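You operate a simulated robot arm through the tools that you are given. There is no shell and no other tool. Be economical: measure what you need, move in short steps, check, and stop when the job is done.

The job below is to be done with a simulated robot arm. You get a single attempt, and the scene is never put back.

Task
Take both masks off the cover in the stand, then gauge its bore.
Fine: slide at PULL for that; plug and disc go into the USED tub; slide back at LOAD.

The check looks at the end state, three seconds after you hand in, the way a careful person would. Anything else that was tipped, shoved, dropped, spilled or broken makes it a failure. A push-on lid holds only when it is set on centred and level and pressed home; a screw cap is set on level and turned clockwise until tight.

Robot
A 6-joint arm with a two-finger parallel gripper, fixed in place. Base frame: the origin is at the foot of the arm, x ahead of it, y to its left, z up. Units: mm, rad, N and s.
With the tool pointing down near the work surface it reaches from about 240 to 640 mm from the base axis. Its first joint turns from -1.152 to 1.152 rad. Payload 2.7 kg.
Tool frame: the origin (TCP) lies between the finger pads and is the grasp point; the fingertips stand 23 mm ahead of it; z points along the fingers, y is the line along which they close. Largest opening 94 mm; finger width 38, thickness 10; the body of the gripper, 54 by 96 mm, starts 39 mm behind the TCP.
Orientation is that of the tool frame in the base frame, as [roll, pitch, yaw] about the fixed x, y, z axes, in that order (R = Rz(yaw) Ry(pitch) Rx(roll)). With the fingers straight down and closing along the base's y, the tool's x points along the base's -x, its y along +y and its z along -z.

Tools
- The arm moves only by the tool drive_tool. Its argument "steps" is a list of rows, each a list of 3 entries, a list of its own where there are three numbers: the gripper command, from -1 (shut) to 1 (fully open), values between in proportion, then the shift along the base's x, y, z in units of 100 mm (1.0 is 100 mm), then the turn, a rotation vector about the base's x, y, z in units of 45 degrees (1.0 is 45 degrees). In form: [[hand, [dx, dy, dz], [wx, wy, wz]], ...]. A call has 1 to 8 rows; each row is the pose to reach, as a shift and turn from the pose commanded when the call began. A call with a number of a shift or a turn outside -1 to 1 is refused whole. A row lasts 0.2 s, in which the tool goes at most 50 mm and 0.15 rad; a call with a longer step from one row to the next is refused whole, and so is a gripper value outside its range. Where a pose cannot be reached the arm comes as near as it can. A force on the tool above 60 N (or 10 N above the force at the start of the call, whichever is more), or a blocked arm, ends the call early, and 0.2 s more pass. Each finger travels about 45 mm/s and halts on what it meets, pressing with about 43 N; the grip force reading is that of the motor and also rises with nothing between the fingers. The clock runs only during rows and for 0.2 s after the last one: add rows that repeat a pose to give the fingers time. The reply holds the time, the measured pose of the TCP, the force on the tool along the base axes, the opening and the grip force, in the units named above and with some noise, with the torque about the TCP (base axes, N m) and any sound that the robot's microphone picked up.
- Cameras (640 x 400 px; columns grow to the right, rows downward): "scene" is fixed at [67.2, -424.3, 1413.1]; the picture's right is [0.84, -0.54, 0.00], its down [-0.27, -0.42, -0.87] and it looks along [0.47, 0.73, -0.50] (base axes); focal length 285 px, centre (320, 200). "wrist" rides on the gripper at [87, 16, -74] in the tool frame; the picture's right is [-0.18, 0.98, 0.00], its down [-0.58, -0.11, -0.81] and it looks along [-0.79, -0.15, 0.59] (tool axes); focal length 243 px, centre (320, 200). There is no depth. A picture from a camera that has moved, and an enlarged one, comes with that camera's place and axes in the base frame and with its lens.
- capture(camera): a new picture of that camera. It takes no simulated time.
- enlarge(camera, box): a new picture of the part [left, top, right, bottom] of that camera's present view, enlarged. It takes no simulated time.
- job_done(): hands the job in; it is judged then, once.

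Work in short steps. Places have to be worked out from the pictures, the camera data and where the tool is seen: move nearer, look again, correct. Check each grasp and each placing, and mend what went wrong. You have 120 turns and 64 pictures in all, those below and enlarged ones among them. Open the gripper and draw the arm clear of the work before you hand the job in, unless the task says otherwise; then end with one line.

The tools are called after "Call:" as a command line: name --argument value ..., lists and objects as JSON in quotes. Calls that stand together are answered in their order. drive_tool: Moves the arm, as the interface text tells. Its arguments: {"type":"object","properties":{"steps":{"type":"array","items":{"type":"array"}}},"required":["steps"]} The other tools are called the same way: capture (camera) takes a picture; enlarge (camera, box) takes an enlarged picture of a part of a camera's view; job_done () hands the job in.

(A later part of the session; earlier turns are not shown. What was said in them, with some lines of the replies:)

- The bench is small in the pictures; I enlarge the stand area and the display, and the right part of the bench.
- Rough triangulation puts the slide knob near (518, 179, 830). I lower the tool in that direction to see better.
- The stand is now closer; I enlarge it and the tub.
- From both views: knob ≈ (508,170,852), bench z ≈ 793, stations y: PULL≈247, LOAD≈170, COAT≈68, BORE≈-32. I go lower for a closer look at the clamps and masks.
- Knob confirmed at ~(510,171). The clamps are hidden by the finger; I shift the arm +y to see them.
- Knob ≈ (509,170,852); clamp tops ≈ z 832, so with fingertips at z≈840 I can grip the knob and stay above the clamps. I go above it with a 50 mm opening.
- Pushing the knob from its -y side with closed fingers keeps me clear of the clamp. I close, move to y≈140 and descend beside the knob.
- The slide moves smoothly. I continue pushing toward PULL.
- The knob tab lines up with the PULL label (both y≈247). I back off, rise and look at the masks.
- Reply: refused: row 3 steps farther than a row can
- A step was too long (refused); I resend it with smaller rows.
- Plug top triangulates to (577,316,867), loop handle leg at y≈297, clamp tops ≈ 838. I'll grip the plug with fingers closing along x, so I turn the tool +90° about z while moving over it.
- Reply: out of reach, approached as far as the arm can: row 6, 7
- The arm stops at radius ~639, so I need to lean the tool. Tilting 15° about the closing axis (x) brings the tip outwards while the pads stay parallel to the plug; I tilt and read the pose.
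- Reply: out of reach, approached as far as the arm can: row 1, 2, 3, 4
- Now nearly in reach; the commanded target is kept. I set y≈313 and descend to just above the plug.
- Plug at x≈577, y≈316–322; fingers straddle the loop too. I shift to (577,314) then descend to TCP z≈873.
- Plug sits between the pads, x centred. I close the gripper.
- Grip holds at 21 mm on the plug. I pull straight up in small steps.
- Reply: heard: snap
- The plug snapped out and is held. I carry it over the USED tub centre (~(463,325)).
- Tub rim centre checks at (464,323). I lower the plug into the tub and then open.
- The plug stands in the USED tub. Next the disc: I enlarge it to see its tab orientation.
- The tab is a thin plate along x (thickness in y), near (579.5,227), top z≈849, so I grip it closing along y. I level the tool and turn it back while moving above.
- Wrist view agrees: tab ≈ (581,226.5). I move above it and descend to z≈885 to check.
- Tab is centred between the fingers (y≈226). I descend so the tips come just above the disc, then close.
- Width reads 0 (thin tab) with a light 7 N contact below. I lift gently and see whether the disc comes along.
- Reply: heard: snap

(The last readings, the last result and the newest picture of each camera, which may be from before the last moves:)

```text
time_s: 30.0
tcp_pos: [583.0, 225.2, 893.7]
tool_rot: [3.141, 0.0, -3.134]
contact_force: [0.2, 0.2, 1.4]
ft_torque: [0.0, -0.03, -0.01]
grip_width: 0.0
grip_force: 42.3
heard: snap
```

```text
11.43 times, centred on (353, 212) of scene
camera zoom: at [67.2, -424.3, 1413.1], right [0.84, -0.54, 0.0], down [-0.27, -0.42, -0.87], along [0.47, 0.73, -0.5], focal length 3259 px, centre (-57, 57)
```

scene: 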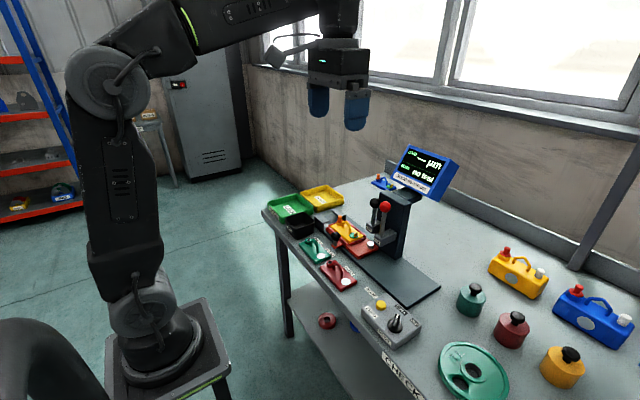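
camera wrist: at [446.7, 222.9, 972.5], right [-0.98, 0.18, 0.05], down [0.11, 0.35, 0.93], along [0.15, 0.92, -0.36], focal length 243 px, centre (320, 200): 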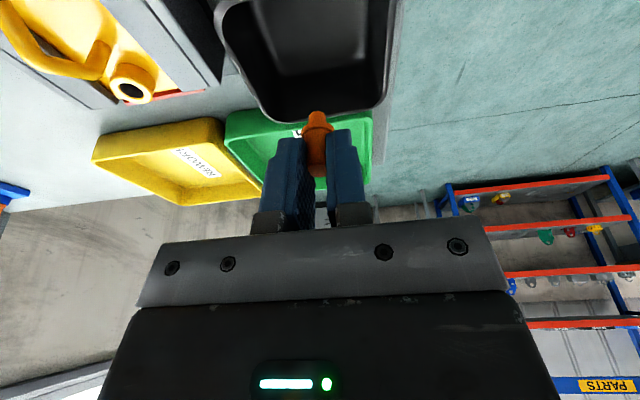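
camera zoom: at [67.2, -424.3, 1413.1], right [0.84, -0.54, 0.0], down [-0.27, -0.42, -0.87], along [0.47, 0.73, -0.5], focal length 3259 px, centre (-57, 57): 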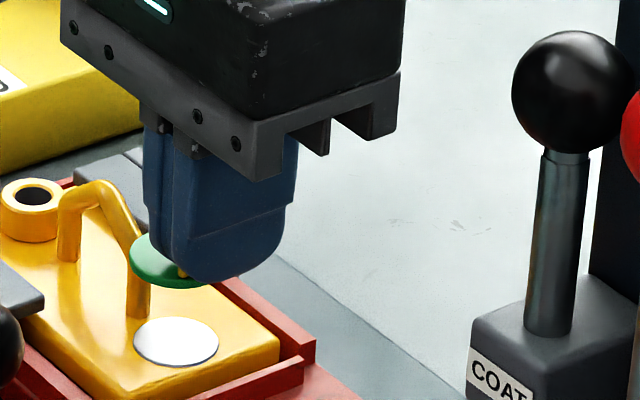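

The disc snapped off and hangs by its tab; the white pad is bare. I lift and carry it to the USED tub.

Call:
drive_tool --steps '[[-1, [0, 0, 0.3], [0, 0, 0]], [-1, [-0.1, 0.1, 0.5], [0, 0, 0]], [-1, [-0.35, 0.35, 0.5], [0, 0, 0]], [-1, [-0.6, 0.6, 0.5], [0, 0, 0]], [-1, [-0.85, 0.85, 0.5], [0, 0, 0]], [-1, [-1, 0.95, 0.5], [0, 0, 0]]]'

Call:
drive_tool --steps '[[-1, [-0.3, 0, 0], [0, 0, 0]], [-1, [-0.32, 0, -0.3], [0, 0, 0]], [-1, [-0.32, 0, -0.6], [0, 0, 0]], [-1, [-0.32, 0, -0.72], [0, 0, 0]], [-1, [-0.32, 0, -0.72], [0, 0, 0]]]'

Call:
enlarge --camera "scene" --box '[270, 180, 350, 230]'

Call:
enlarge --camera "wrist" --box '[240, 60, 440, 210]'

```text
time_s: 31.4
tcp_pos: [481.3, 318.3, 943.0]
tool_rot: [3.14, -0.001, -3.137]
contact_force: [0.0, 0.5, -0.9]
ft_torque: [-0.01, 0.02, -0.02]
grip_width: 0.0
grip_force: 42.7
```

```text
time_s: 32.6
tcp_pos: [448.7, 319.1, 870.0]
tool_rot: [3.139, 0.0, -3.134]
contact_force: [0.7, 0.0, 0.2]
ft_torque: [0.04, 0.02, 0.03]
grip_width: 0.0
grip_force: 42.8
```

```text
8.00 times, centred on (310, 205) of scene
camera zoom: at [67.2, -424.3, 1413.1], right [0.84, -0.54, 0.0], down [-0.27, -0.42, -0.87], along [0.47, 0.73, -0.5], focal length 2282 px, centre (400, 160)
```

zoom: 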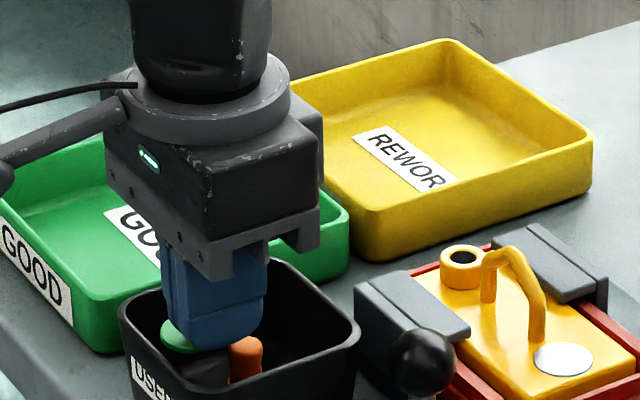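

```text
2.67 times, centred on (340, 135) of wrist
camera zoom: at [362.4, 336.7, 945.7], right [0.18, 0.98, 0.0], down [0.58, -0.11, 0.81], along [0.79, -0.14, -0.59], focal length 647 px, centre (267, 373)
```

zoom: 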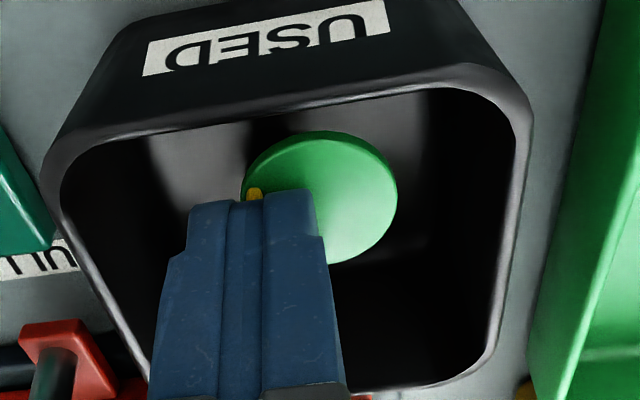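

The disc is inside the tub outline, just below the rim. I open to release and rise.

Call:
drive_tool --steps '[[-0.6, [0, 0.05, 0], [0, 0, 0]], [-0.6, [0, 0.05, 0], [0, 0, 0]], [-0.6, [0, 0.05, 0.3], [0, 0, 0]], [-0.6, [0, 0.05, 0.6], [0, 0, 0]], [-0.6, [0, 0, 0.9], [0, 0, 0]]]'

Call:
enlarge --camera "wrist" --box '[200, 0, 520, 200]'

Call:
enlarge --camera "scene" --box '[270, 190, 366, 250]'

```text
time_s: 33.8
tcp_pos: [448.7, 320.4, 962.8]
tool_rot: [3.14, 0.001, -3.134]
contact_force: [0.3, -0.5, -0.2]
ft_torque: [0.02, -0.03, 0.04]
grip_width: 18.8
grip_force: 0.1
```

```text
2.00 times, centred on (360, 100) of wrist
camera zoom: at [362.8, 337.3, 1036.5], right [0.18, 0.98, 0.0], down [0.58, -0.11, 0.81], along [0.79, -0.14, -0.59], focal length 485 px, centre (240, 400)
```

zoom: 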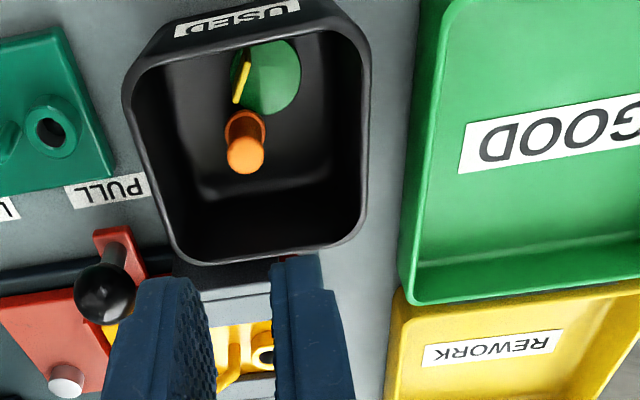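

```text
6.67 times, centred on (318, 220) of scene
camera zoom: at [67.2, -424.3, 1413.1], right [0.84, -0.54, 0.0], down [-0.27, -0.42, -0.87], along [0.47, 0.73, -0.5], focal length 1901 px, centre (333, 67)
```

zoom: 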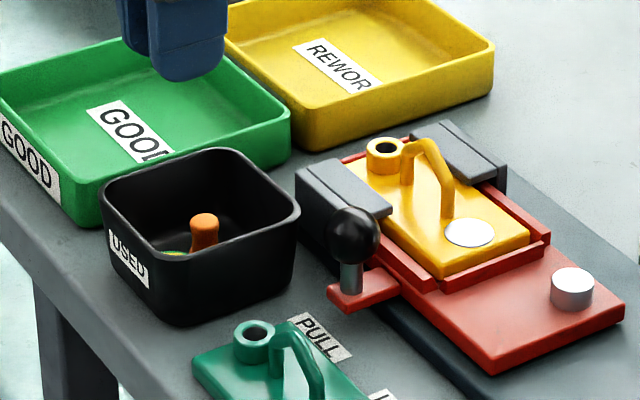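

Both masks lie in the USED tub. Next I grip the slide knob (≈(509,247,852)), finger tips kept at z≈845 above the clamp.

Call:
drive_tool --steps '[[-0.06, [0.2, -0.3, 0], [0, 0, 0]], [-0.06, [0.4, -0.6, 0], [0, 0, 0]], [-0.06, [0.53, -0.73, -0.2], [0, 0, 0]], [-0.06, [0.53, -0.73, -0.5], [0, 0, 0]], [-0.06, [0.53, -0.73, -0.6], [0, 0, 0]], [-0.06, [0.53, -0.73, -0.6], [0, 0, 0]]]'

Call:
capture --camera "wrist"

Call:
enlarge --camera "scene" --box '[290, 190, 386, 250]'

```text
time_s: 35.2
tcp_pos: [503.6, 248.0, 903.1]
tool_rot: [3.139, 0.0, -3.135]
contact_force: [-0.4, 0.0, 0.1]
ft_torque: [0.0, 0.03, -0.01]
grip_width: 44.2
grip_force: 0.1
```

```text
21 pictures are left
camera wrist: at [416.7, 263.8, 977.1], right [0.18, 0.98, 0.0], down [0.58, -0.11, 0.81], along [0.79, -0.14, -0.59], focal length 243 px, centre (320, 200)
```

wrist: 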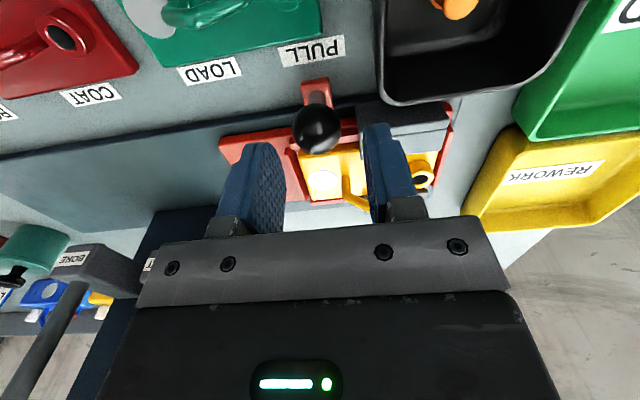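

```text
6.67 times, centred on (338, 220) of scene
camera zoom: at [67.2, -424.3, 1413.1], right [0.84, -0.54, 0.0], down [-0.27, -0.42, -0.87], along [0.47, 0.73, -0.5], focal length 1901 px, centre (200, 67)
```

zoom: 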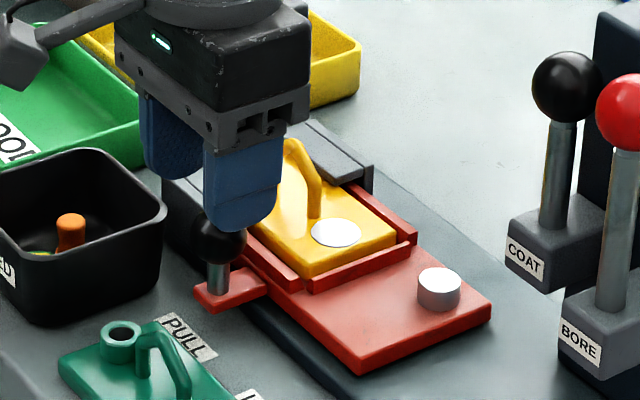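

Knob at (510,245). I narrow the opening to 38 mm to stay off the tub rim, descend, and grip.

Call:
drive_tool --steps '[[-0.19, [0.02, -0.025, 0], [0, 0, 0]], [-0.19, [0.02, -0.025, -0.15], [0, 0, 0]], [-0.19, [0.02, -0.025, -0.34], [0, 0, 0]], [-0.19, [0.02, -0.025, -0.34], [0, 0, 0]]]'

Call:
drive_tool --steps '[[-1, [0, 0, 0], [0, 0, 0]], [-1, [0, 0, 0], [0, 0, 0]], [-1, [0, 0, 0], [0, 0, 0]]]'

```text
time_s: 36.2
tcp_pos: [504.5, 245.0, 868.9]
tool_rot: [3.14, 0.001, -3.135]
contact_force: [-2.1, -0.7, 0.1]
ft_torque: [-0.01, 0.04, 0.0]
grip_width: 38.3
grip_force: 0.1
```

```text
time_s: 37.0
tcp_pos: [503.9, 245.4, 868.0]
tool_rot: [3.141, 0.0, -3.135]
contact_force: [-1.3, 1.1, -0.4]
ft_torque: [0.05, 0.05, 0.09]
grip_width: 29.0
grip_force: 45.7
```

Knob gripped (29 mm). I draw the slide along -y: first to LOAD region, then on toward BORE.

Call:
drive_tool --steps '[[-1, [0, -0.1, 0], [0, 0, 0]], [-1, [0, -0.25, 0], [0, 0, 0]], [-1, [0, -0.4, 0], [0, 0, 0]], [-1, [0, -0.55, 0], [0, 0, 0]], [-1, [0, -0.7, 0], [0, 0, 0]], [-1, [0, -0.77, 0], [0, 0, 0]]]'

Call:
drive_tool --steps '[[-1, [0, -0.15, 0], [0, 0, 0]], [-1, [0, -0.35, 0], [0, 0, 0]], [-1, [0, -0.55, 0], [0, 0, 0]], [-1, [0, -0.75, 0], [0, 0, 0]], [-1, [0, -0.9, 0], [0, 0, 0]], [-1, [0, -1.0, 0], [0, 0, 0]]]'

Call:
enlarge --camera "scene" --box '[300, 180, 460, 280]'

```text
time_s: 38.4
tcp_pos: [504.9, 169.0, 868.7]
tool_rot: [3.139, 0.0, -3.135]
contact_force: [10.4, 3.3, -9.8]
ft_torque: [-0.13, 0.69, -0.07]
grip_width: 29.0
grip_force: 44.9
```

```text
time_s: 39.8
tcp_pos: [505.5, 68.2, 868.8]
tool_rot: [3.14, 0.0, -3.135]
contact_force: [15.9, 3.2, -19.7]
ft_torque: [-0.08, 0.23, -0.08]
grip_width: 29.3
grip_force: 45.4
```

```text
4.00 times, centred on (380, 230) of scene
camera zoom: at [67.9, -424.2, 1413.2], right [0.84, -0.54, 0.0], down [-0.27, -0.42, -0.87], along [0.47, 0.73, -0.5], focal length 1141 px, centre (80, 80)
```

zoom: 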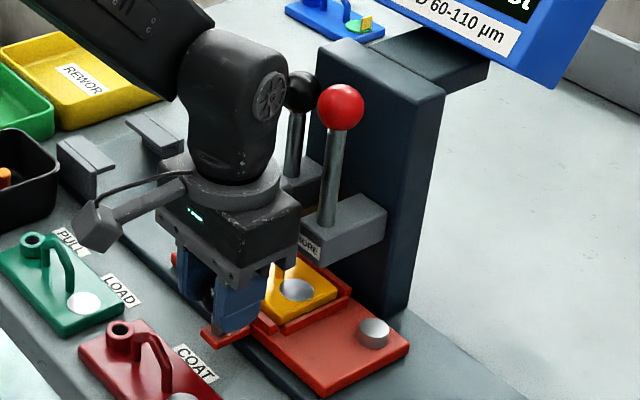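

At COAT the arm feels moderate side loads (x 16, z -20 N); I continue toward BORE, easing z down and x out slightly.

Call:
drive_tool --steps '[[-1, [0.01, -0.15, -0.01], [0, 0, 0]], [-1, [0.01, -0.3, -0.01], [0, 0, 0]], [-1, [0.01, -0.45, -0.01], [0, 0, 0]], [-1, [0.01, -0.6, -0.01], [0, 0, 0]], [-1, [0.01, -0.75, -0.01], [0, 0, 0]], [-1, [0.01, -0.9, -0.01], [0, 0, 0]], [-1, [0.01, -0.98, -0.01], [0, 0, 0]]]'

Call:
enlarge --camera "scene" --box '[310, 180, 470, 280]'

Call:
enlarge --camera "wrist" --box '[160, 0, 480, 200]'

```text
time_s: 41.4
tcp_pos: [504.9, -28.9, 867.8]
tool_rot: [3.141, -0.003, -3.134]
contact_force: [-14.6, -2.3, 22.9]
ft_torque: [-0.03, 1.09, -0.06]
grip_width: 29.4
grip_force: 45.2
```

```text
4.00 times, centred on (390, 230) of scene
camera zoom: at [66.5, -424.3, 1413.2], right [0.84, -0.54, 0.0], down [-0.27, -0.42, -0.87], along [0.47, 0.73, -0.49], focal length 1141 px, centre (40, 80)
```

zoom: 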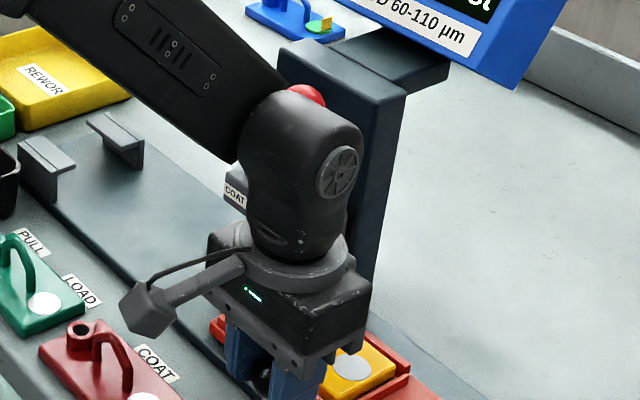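

```text
2.00 times, centred on (320, 100) of wrist
camera zoom: at [418.6, -13.2, 942.4], right [0.18, 0.98, 0.0], down [0.58, -0.11, 0.81], along [0.79, -0.14, -0.59], focal length 485 px, centre (320, 400)
```

zoom: 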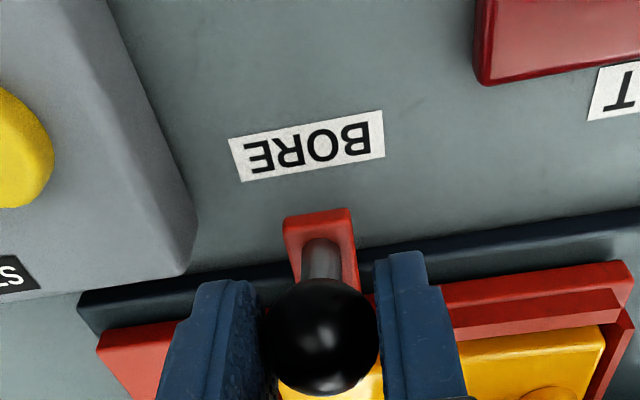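

The knob tab is aligned with the BORE label (both y≈-30). I release, rise and draw back to look at the lever and display.

Call:
drive_tool --steps '[[-0.1, [0, 0, 0], [0, 0, 0]], [-0.1, [0, 0, 0], [0, 0, 0]], [-0.1, [0, 0, 0.25], [0, 0, 0]], [-0.1, [-0.2, 0, 0.6], [0, 0, 0]], [-0.1, [-0.5, 0, 0.9], [0, 0, 0]], [-0.1, [-0.9, 0, 1.0], [0, 0, 0]]]'

Call:
drive_tool --steps '[[-1, [-0.3, -0.2, 0.3], [0, 0, 0]], [-1, [-0.6, -0.4, 0.5], [0, 0, 0]], [-1, [-0.8, -0.5, 0.8], [0, 0, 0]]]'

Call:
capture --camera "wrist"

Call:
enlarge --camera "scene" --box '[330, 140, 490, 290]'

```text
time_s: 42.8
tcp_pos: [416.9, -32.3, 968.0]
tool_rot: [3.141, 0.0, -3.134]
contact_force: [0.0, -0.2, 0.6]
ft_torque: [0.02, 0.01, -0.02]
grip_width: 42.0
grip_force: 0.0
```

```text
time_s: 43.6
tcp_pos: [335.1, -81.2, 1047.5]
tool_rot: [3.139, 0.001, -3.134]
contact_force: [0.3, 0.0, -0.2]
ft_torque: [0.0, -0.02, -0.02]
grip_width: 0.0
grip_force: 30.7
```

```text
16 pictures are left
camera wrist: at [248.4, -64.4, 1121.8], right [0.18, 0.98, 0.0], down [0.58, -0.11, 0.81], along [0.79, -0.14, -0.59], focal length 243 px, centre (320, 200)
```

wrist: 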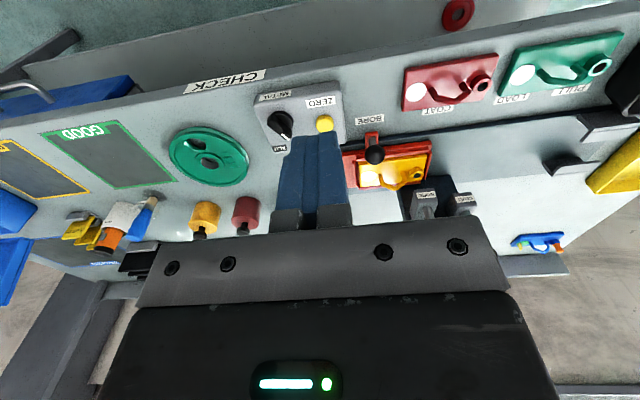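

```text
2.67 times, centred on (410, 215) of scene
camera zoom: at [67.2, -424.3, 1413.1], right [0.84, -0.54, 0.0], down [-0.27, -0.42, -0.87], along [0.47, 0.73, -0.5], focal length 760 px, centre (80, 160)
```

zoom: 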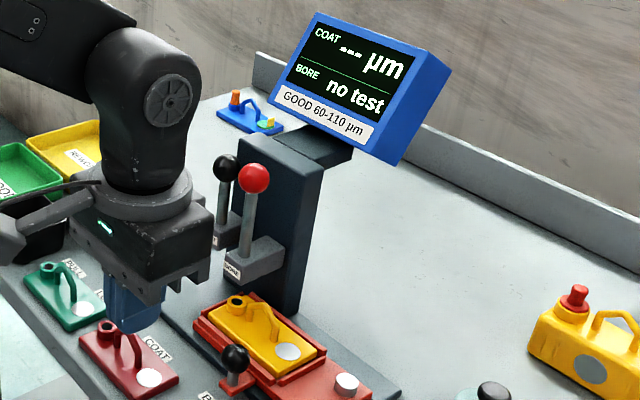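

The display still shows "no test". The red BORE ball is ≈(575,39,1010), its pivot ≈(582,39,908); I'll grip the ball closing along y and pull it down toward the robot. First I approach above it.

Call:
drive_tool --steps '[[-0.15, [0.3, 0.2, 0.1], [0, 0, 0]], [-0.15, [0.6, 0.4, 0.17], [0, 0, 0]], [-0.15, [0.8, 0.8, 0.17], [0, 0, 0]], [-0.15, [1.0, 1.0, 0.17], [0, 0, 0]]]'

Call:
drive_tool --steps '[[-0.15, [0.4, 0.2, 0.05], [0, 0, 0]], [-0.15, [0.8, 0.2, 0.05], [0, 0, 0]], [-0.15, [0.8, 0.2, 0.05], [0, 0, 0]]]'

Call:
capture --camera "wrist"

Call:
enlarge --camera "scene" --box '[320, 120, 448, 240]'

```text
time_s: 44.6
tcp_pos: [436.2, 20.1, 1064.1]
tool_rot: [3.14, 0.0, -3.135]
contact_force: [0.3, -0.5, -0.3]
ft_torque: [-0.01, -0.01, -0.01]
grip_width: 39.8
grip_force: 0.0
```

```text
time_s: 45.4
tcp_pos: [514.6, 41.0, 1068.6]
tool_rot: [3.139, 0.001, -3.135]
contact_force: [0.4, -0.6, 0.6]
ft_torque: [0.02, 0.0, 0.0]
grip_width: 40.1
grip_force: 0.1
```

```text
14 pictures are left
camera wrist: at [428.1, 57.0, 1143.0], right [0.18, 0.98, 0.0], down [0.58, -0.11, 0.81], along [0.79, -0.14, -0.59], focal length 243 px, centre (320, 200)
```

wrist: 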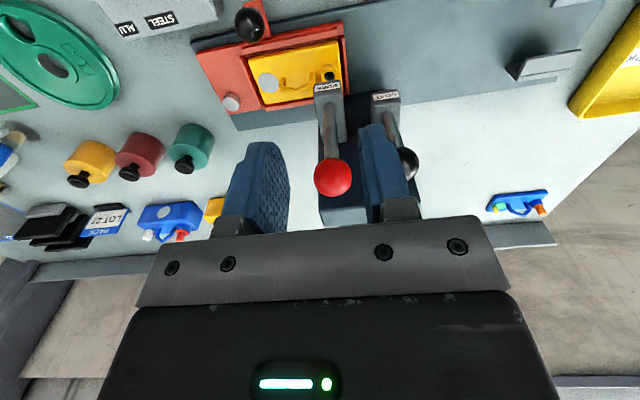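

```text
3.33 times, centred on (384, 180) of scene
camera zoom: at [67.2, -424.3, 1413.1], right [0.84, -0.54, 0.0], down [-0.27, -0.42, -0.87], along [0.47, 0.73, -0.5], focal length 951 px, centre (107, 267)
```

zoom: 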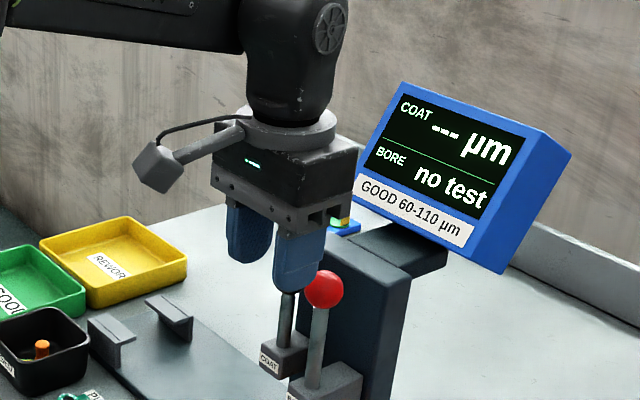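

Ball confirmed at (576,40,1010); bore (576,41) sits under the BORE block. I move over the ball, descend and grip.

Call:
drive_tool --steps '[[-0.15, [0.3, 0, 0], [0, 0, 0]], [-0.15, [0.61, 0, 0], [0, 0, 0]], [-0.15, [0.61, 0, -0.3], [0, 0, 0]], [-0.15, [0.61, 0, -0.57], [0, 0, 0]], [-0.15, [0.61, 0, -0.57], [0, 0, 0]]]'

Call:
drive_tool --steps '[[-1, [0, 0, 0], [0, 0, 0]], [-1, [0, 0, 0], [0, 0, 0]], [-1, [0, 0, 0], [0, 0, 0]]]'

```text
time_s: 46.6
tcp_pos: [575.8, 40.7, 1010.0]
tool_rot: [3.141, 0.0, -3.136]
contact_force: [-0.2, 0.1, 0.4]
ft_torque: [-0.03, 0.0, 0.04]
grip_width: 39.9
grip_force: 0.1
```

```text
time_s: 47.4
tcp_pos: [575.4, 40.1, 1010.6]
tool_rot: [3.138, 0.001, -3.137]
contact_force: [0.8, -7.4, -3.3]
ft_torque: [0.01, -0.06, -0.01]
grip_width: 30.8
grip_force: 44.7
```

Ball gripped. I pull a small first step in -x to feel how the lever moves.

Call:
drive_tool --steps '[[-1, [-0.05, 0, 0], [0, 0, 0]], [-1, [-0.1, 0, -0.005], [0, 0, 0]], [-1, [-0.18, 0, -0.02], [0, 0, 0]]]'

```text
time_s: 48.2
tcp_pos: [560.4, 40.6, 1010.8]
tool_rot: [3.14, 0.011, -3.137]
contact_force: [33.8, -13.6, 1.1]
ft_torque: [0.04, -0.13, -0.1]
grip_width: 31.0
grip_force: 44.7
```

The lever yields with ~34 N spring resistance. I continue along the arc.

Call:
drive_tool --steps '[[-1, [-0.07, 0, -0.01], [0, 0, 0]], [-1, [-0.14, 0, -0.03], [0, 0, 0]], [-1, [-0.2, 0, -0.06], [0, 0, 0]]]'

Call:
enlarge --camera "scene" --box '[320, 140, 448, 240]'

```text
time_s: 49.0
tcp_pos: [539.2, 42.3, 1004.8]
tool_rot: [3.139, 0.0, -3.131]
contact_force: [-0.3, 0.3, 0.3]
ft_torque: [0.0, 0.0, 0.01]
grip_width: 0.2
grip_force: 42.5
```

```text
4.00 times, centred on (384, 190) of scene
camera zoom: at [67.2, -424.3, 1413.2], right [0.84, -0.54, 0.0], down [-0.27, -0.42, -0.87], along [0.47, 0.73, -0.5], focal length 1141 px, centre (64, 240)
```

zoom: 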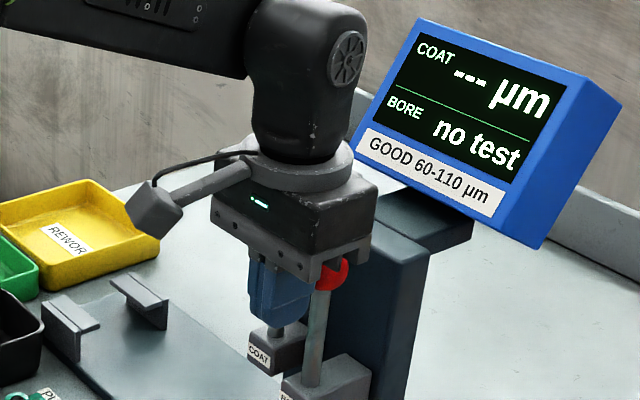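

My fingers slid off: the ball didn't budge in -x (constant friction ~34 N). The rod is vertical and stands exactly over the bore, so it is likely a plunger to press down. I back off, rise, and go above the ball with closed fingers.

Call:
drive_tool --steps '[[-1, [-0.15, 0, 0], [0, 0, 0]], [-1, [-0.15, 0, 0.35], [0, 0, 0]], [-1, [-0.15, 0, 0.6], [0, 0, 0]], [-1, [0.2, -0.015, 0.6], [0, 0, 0]], [-1, [0.37, -0.015, 0.55], [0, 0, 0]], [-1, [0.37, -0.015, 0.55], [0, 0, 0]]]'

Call:
drive_tool --steps '[[-1, [0, 0, -0.05], [0, 0, 0]], [-1, [0, 0, -0.1], [0, 0, 0]], [-1, [0, 0, -0.15], [0, 0, 0]], [-1, [0, 0, -0.2], [0, 0, 0]], [-1, [0, 0, -0.25], [0, 0, 0]]]'

```text
time_s: 50.4
tcp_pos: [575.8, 36.9, 1058.7]
tool_rot: [3.139, 0.0, -3.135]
contact_force: [0.6, -0.3, 0.3]
ft_torque: [0.0, 0.02, -0.03]
grip_width: 0.3
grip_force: 42.2
```

```text
time_s: 51.6
tcp_pos: [575.3, 39.1, 1033.9]
tool_rot: [3.14, 0.0, -3.134]
contact_force: [-0.9, -0.7, 2.6]
ft_torque: [-0.01, 0.05, -0.03]
grip_width: 0.0
grip_force: 42.5
```

Tip is at z≈1011 with only ~3 N. I look whether the ball went down.

Call:
enlarge --camera "scene" --box '[320, 140, 448, 250]'

```text
3.64 times, centred on (384, 195) of scene
camera zoom: at [67.1, -424.3, 1413.1], right [0.84, -0.54, 0.0], down [-0.27, -0.42, -0.87], along [0.47, 0.73, -0.5], focal length 1037 px, centre (87, 218)
```

zoom: 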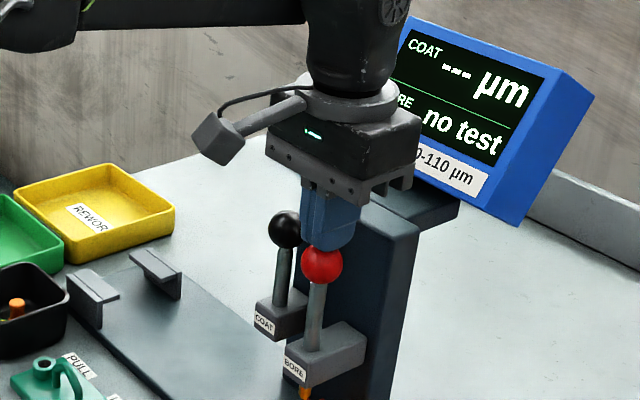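

The ball went down and an orange probe tip emerges beneath the BORE block: it is a plunger. I press on slowly.

Call:
drive_tool --steps '[[-1, [0, 0.005, -0.05], [0, 0, 0]], [-1, [0, 0.005, -0.1], [0, 0, 0]], [-1, [0, 0.005, -0.15], [0, 0, 0]], [-1, [0, 0.005, -0.2], [0, 0, 0]], [-1, [0, 0.005, -0.25], [0, 0, 0]]]'

Call:
drive_tool --steps '[[-1, [0, 0, -0.04], [0, 0, 0]], [-1, [0, 0, -0.08], [0, 0, 0]], [-1, [0, 0, -0.12], [0, 0, 0]], [-1, [0, 0, -0.16], [0, 0, 0]], [-1, [0, 0, -0.2], [0, 0, 0]]]'

Call:
enlarge --camera "scene" --box '[320, 140, 448, 250]'

```text
time_s: 52.8
tcp_pos: [576.2, 39.7, 1008.4]
tool_rot: [3.14, 0.0, -3.133]
contact_force: [0.4, 0.2, 4.6]
ft_torque: [0.01, -0.04, 0.01]
grip_width: 0.1
grip_force: 42.7
```

```text
time_s: 53.7
tcp_pos: [577.5, 40.1, 1007.3]
tool_rot: [3.14, 0.016, -3.134]
contact_force: [-0.3, 0.9, 8.1]
ft_torque: [0.01, 0.04, 0.04]
grip_width: 0.0
grip_force: 42.4
stopped in row 4: the force on the tool passed its limit at 63 N (the readings are from after the stop); the commanded pose is now the measured one
```

```text
3.64 times, centred on (384, 195) of scene
camera zoom: at [67.1, -424.3, 1413.2], right [0.84, -0.54, 0.0], down [-0.27, -0.42, -0.87], along [0.47, 0.73, -0.5], focal length 1037 px, centre (87, 218)
```

zoom: 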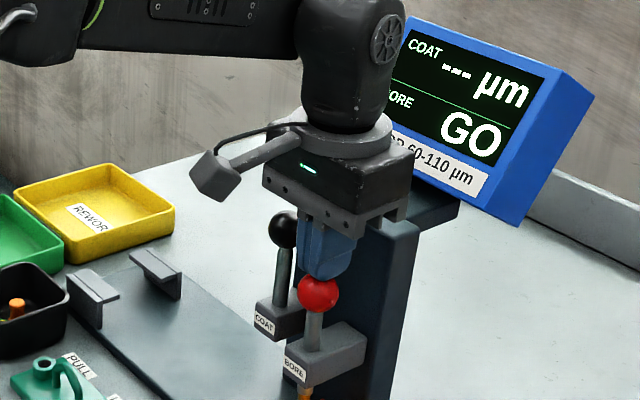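

The display shows BORE "GO" — the gauge bottomed. I rise slowly so the spring plunger comes back up with me.

Call:
drive_tool --steps '[[-1, [0, 0, 0.1], [0, 0, 0]], [-1, [0, 0, 0.2], [0, 0, 0]], [-1, [0, 0, 0.3], [0, 0, 0]], [-1, [0, 0, 0.4], [0, 0, 0]], [-1, [0, 0, 0.55], [0, 0, 0]], [-1, [0, 0, 0.65], [0, 0, 0]]]'

Call:
drive_tool --steps '[[-1, [-0.3, 0, 0], [0, 0, 0]], [-1, [-0.6, -0.2, 0], [0, 0, 0]], [-1, [-0.9, -0.5, 0], [0, 0, 0]], [-1, [-1, -0.7, 0], [0, 0, 0]]]'

Call:
enlarge --camera "scene" --box '[320, 140, 480, 280]'

```text
time_s: 55.1
tcp_pos: [578.5, 38.1, 1070.2]
tool_rot: [3.14, 0.013, -3.135]
contact_force: [-0.8, 0.0, 0.9]
ft_torque: [-0.03, 0.0, 0.03]
grip_width: 0.0
grip_force: 42.2
```

```text
time_s: 56.1
tcp_pos: [476.2, -32.1, 1068.4]
tool_rot: [3.139, 0.013, -3.135]
contact_force: [-0.2, 0.1, 0.9]
ft_torque: [0.0, 0.04, -0.01]
grip_width: 0.2
grip_force: 42.3
```

```text
2.86 times, centred on (400, 210) of scene
camera zoom: at [67.2, -424.3, 1413.1], right [0.84, -0.54, 0.0], down [-0.27, -0.42, -0.87], along [0.47, 0.73, -0.5], focal length 815 px, centre (91, 171)
```

zoom: 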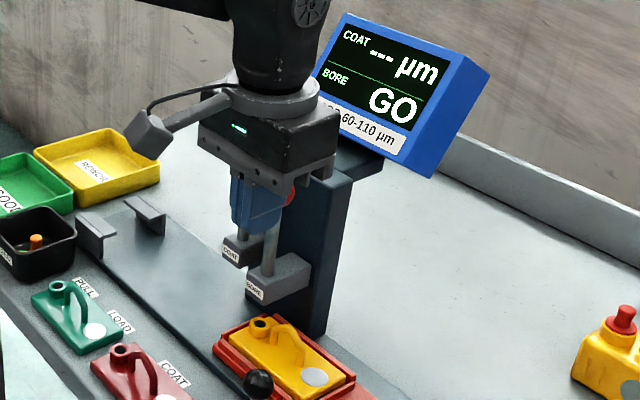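

GO stays latched and the plunger is back up. Now I go down to the slide knob at (510,-30) to return it to LOAD.

Call:
drive_tool --steps '[[-0.1, [0, 0.02, -0.4], [0, 0, 0]], [-0.1, [0.1, 0.02, -0.8], [0, 0, 0]], [-0.1, [0.28, 0.02, -1.0], [0, 0, 0]]]'

Call:
drive_tool --steps '[[-0.1, [0, 0, -0.4], [0, 0, 0]], [-0.1, [0, 0, -0.6], [0, 0, 0]], [-0.1, [0, 0, -0.6], [0, 0, 0]]]'

Call:
enlarge --camera "wrist" --box '[200, 0, 440, 200]'

```text
time_s: 56.9
tcp_pos: [504.7, -30.3, 970.1]
tool_rot: [3.14, 0.017, -3.134]
contact_force: [-0.7, 0.4, -0.4]
ft_torque: [-0.02, 0.03, -0.01]
grip_width: 42.2
grip_force: 0.0
```

```text
time_s: 57.7
tcp_pos: [504.0, -29.0, 911.2]
tool_rot: [3.14, 0.015, -3.135]
contact_force: [1.2, -0.8, -0.8]
ft_torque: [0.01, 0.0, 0.02]
grip_width: 42.5
grip_force: 0.1
```

```text
2.00 times, centred on (320, 100) of wrist
camera zoom: at [416.6, -13.2, 984.1], right [0.18, 0.98, 0.01], down [0.57, -0.11, 0.81], along [0.8, -0.14, -0.58], focal length 485 px, centre (320, 400)
```

zoom: 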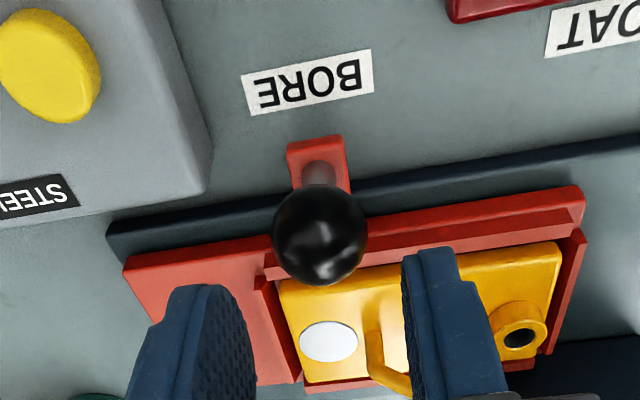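

The knob lies between the fingers. I descend and grip it.

Call:
drive_tool --steps '[[-0.1, [0.01, 0, -0.25], [0, 0, 0]], [-0.1, [0.01, 0, -0.42], [0, 0, 0]], [-0.1, [0.01, 0, -0.42], [0, 0, 0]], [-1, [0.01, 0, -0.42], [0, 0, 0]], [-1, [0.01, 0, -0.42], [0, 0, 0]], [-1, [0.01, 0, -0.42], [0, 0, 0]]]'

Call:
drive_tool --steps '[[-1, [0, 0.15, 0], [0, 0, 0]], [-1, [0, 0.35, 0], [0, 0, 0]], [-1, [0, 0.55, 0], [0, 0, 0]], [-1, [0, 0.75, 0], [0, 0, 0]], [-1, [0, 0.9, 0], [0, 0, 0]], [-1, [0, 1.0, 0], [0, 0, 0]]]'

```text
time_s: 59.1
tcp_pos: [507.7, -30.9, 869.3]
tool_rot: [3.14, 0.014, -3.135]
contact_force: [3.1, -0.7, -2.0]
ft_torque: [-0.02, -0.22, -0.01]
grip_width: 29.1
grip_force: 45.0
```

```text
time_s: 60.5
tcp_pos: [506.2, 71.1, 869.7]
tool_rot: [3.139, 0.019, -3.133]
contact_force: [22.3, -3.0, -2.9]
ft_torque: [-0.01, 0.17, 0.07]
grip_width: 29.0
grip_force: 45.1
```

Slide follows; another 100 mm to LOAD (y≈170).

Call:
drive_tool --steps '[[-1, [0.01, 0.15, 0], [0, 0, 0]], [-1, [0.01, 0.35, 0], [0, 0, 0]], [-1, [0.01, 0.55, 0], [0, 0, 0]], [-1, [0.01, 0.75, 0], [0, 0, 0]], [-1, [0.01, 0.9, 0], [0, 0, 0]], [-1, [0.01, 1.0, 0], [0, 0, 0]], [-1, [0.01, 1.0, 0], [0, 0, 0]]]'

Call:
enlarge --camera "wrist" --box '[160, 0, 480, 200]'

```text
time_s: 62.1
tcp_pos: [506.3, 169.6, 869.6]
tool_rot: [3.139, 0.013, -3.132]
contact_force: [5.3, -1.3, 3.7]
ft_torque: [0.02, -0.52, 0.01]
grip_width: 29.0
grip_force: 44.7
```

```text
2.00 times, centred on (320, 100) of wrist
camera zoom: at [419.5, 187.0, 942.0], right [0.18, 0.98, 0.0], down [0.57, -0.11, 0.81], along [0.8, -0.14, -0.58], focal length 485 px, centre (320, 400)
```

zoom: 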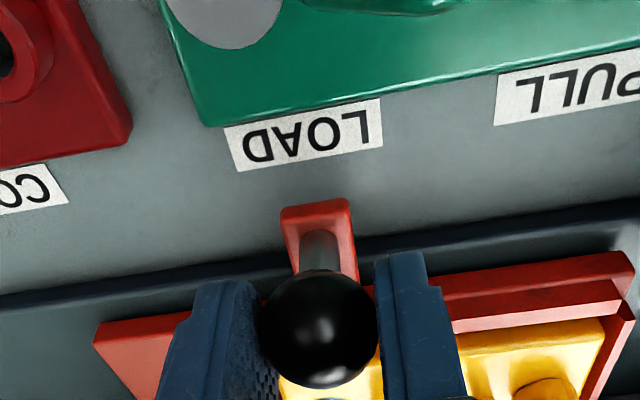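

The tab is aligned with LOAD (y≈169.6, as at start). I release, rise and draw the arm clear.

Call:
drive_tool --steps '[[-0.1, [0, 0, 0], [0, 0, 0]], [-0.1, [0, 0, 0], [0, 0, 0]], [-0.1, [0, 0, 0.25], [0, 0, 0]], [-0.1, [0, 0, 0.6], [0, 0, 0]], [-0.1, [-0.3, 0, 0.9], [0, 0, 0]], [-0.1, [-0.7, 0, 1.0], [0, 0, 0]]]'

Call:
drive_tool --steps '[[0.5, [-0.2, -0.1, 0.4], [0, 0, 0]], [1, [-0.4, -0.2, 0.8], [0, 0, 0]], [1, [-0.6, -0.5, 1.0], [0, 0, 0]], [1, [-0.8, -0.9, 1.0], [0, 0, 0]]]'

Call:
enlarge --camera "scene" --box '[250, 130, 490, 290]'

Call:
capture --camera "scene"

```text
time_s: 63.5
tcp_pos: [433.5, 171.4, 969.0]
tool_rot: [3.139, 0.015, -3.135]
contact_force: [-1.0, -0.4, -0.5]
ft_torque: [0.03, -0.05, 0.01]
grip_width: 42.3
grip_force: 0.1
```

```text
time_s: 64.5
tcp_pos: [353.5, 77.8, 1067.4]
tool_rot: [3.14, 0.013, -3.136]
contact_force: [-0.5, -0.1, -1.0]
ft_torque: [0.05, -0.02, -0.01]
grip_width: 94.0
grip_force: 0.0
```

```text
2.50 times, centred on (370, 210) of scene
camera zoom: at [67.2, -424.3, 1413.1], right [0.84, -0.54, 0.0], down [-0.27, -0.42, -0.87], along [0.47, 0.73, -0.5], focal length 713 px, centre (195, 175)
```

zoom: 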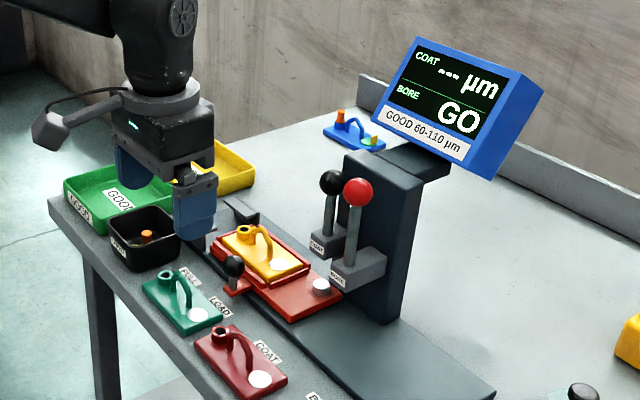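

```text
5 pictures are left
```

scene: 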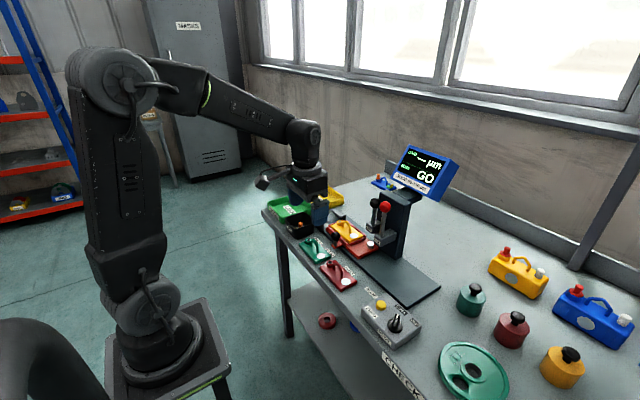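

Display shows GO, slide at LOAD, both plungers up. One last look at the tub and the gripper before handing in.

Call:
enlarge --camera "scene" --box '[280, 160, 344, 240]'

Call:
enlarge --camera "wrist" --box '[320, 0, 640, 200]'

```text
5.00 times, centred on (312, 200) of scene
camera zoom: at [67.2, -424.3, 1413.1], right [0.84, -0.54, 0.0], down [-0.27, -0.42, -0.87], along [0.47, 0.73, -0.5], focal length 1426 px, centre (360, 200)
```

zoom: 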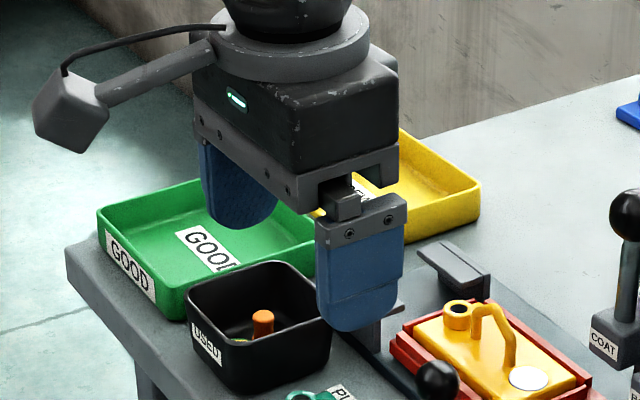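

```text
2.00 times, centred on (480, 100) of wrist
camera zoom: at [266.5, 94.4, 1140.3], right [0.18, 0.98, 0.01], down [0.57, -0.11, 0.81], along [0.8, -0.14, -0.58], focal length 485 px, centre (0, 400)
```

zoom: 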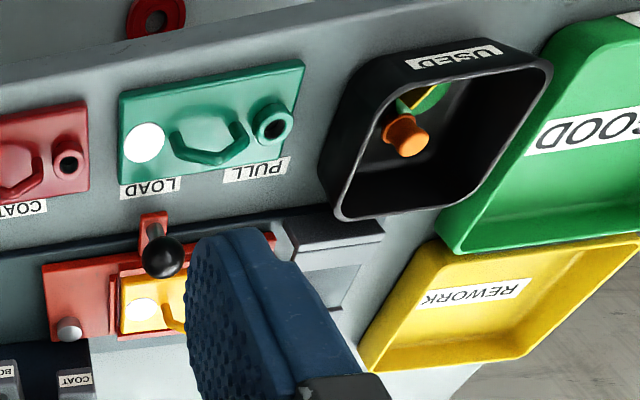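

Plug and disc are in the USED tub, the slide is at LOAD, the bore reads GO, and the arm is clear with the gripper open; I hand in.

Call:
job_done

```text
The job is handed in.
```

Both masks came off with the slide at PULL and are in the USED tub; the bore gauged GO, the slide is back at LOAD, and the arm is clear with the gripper open.
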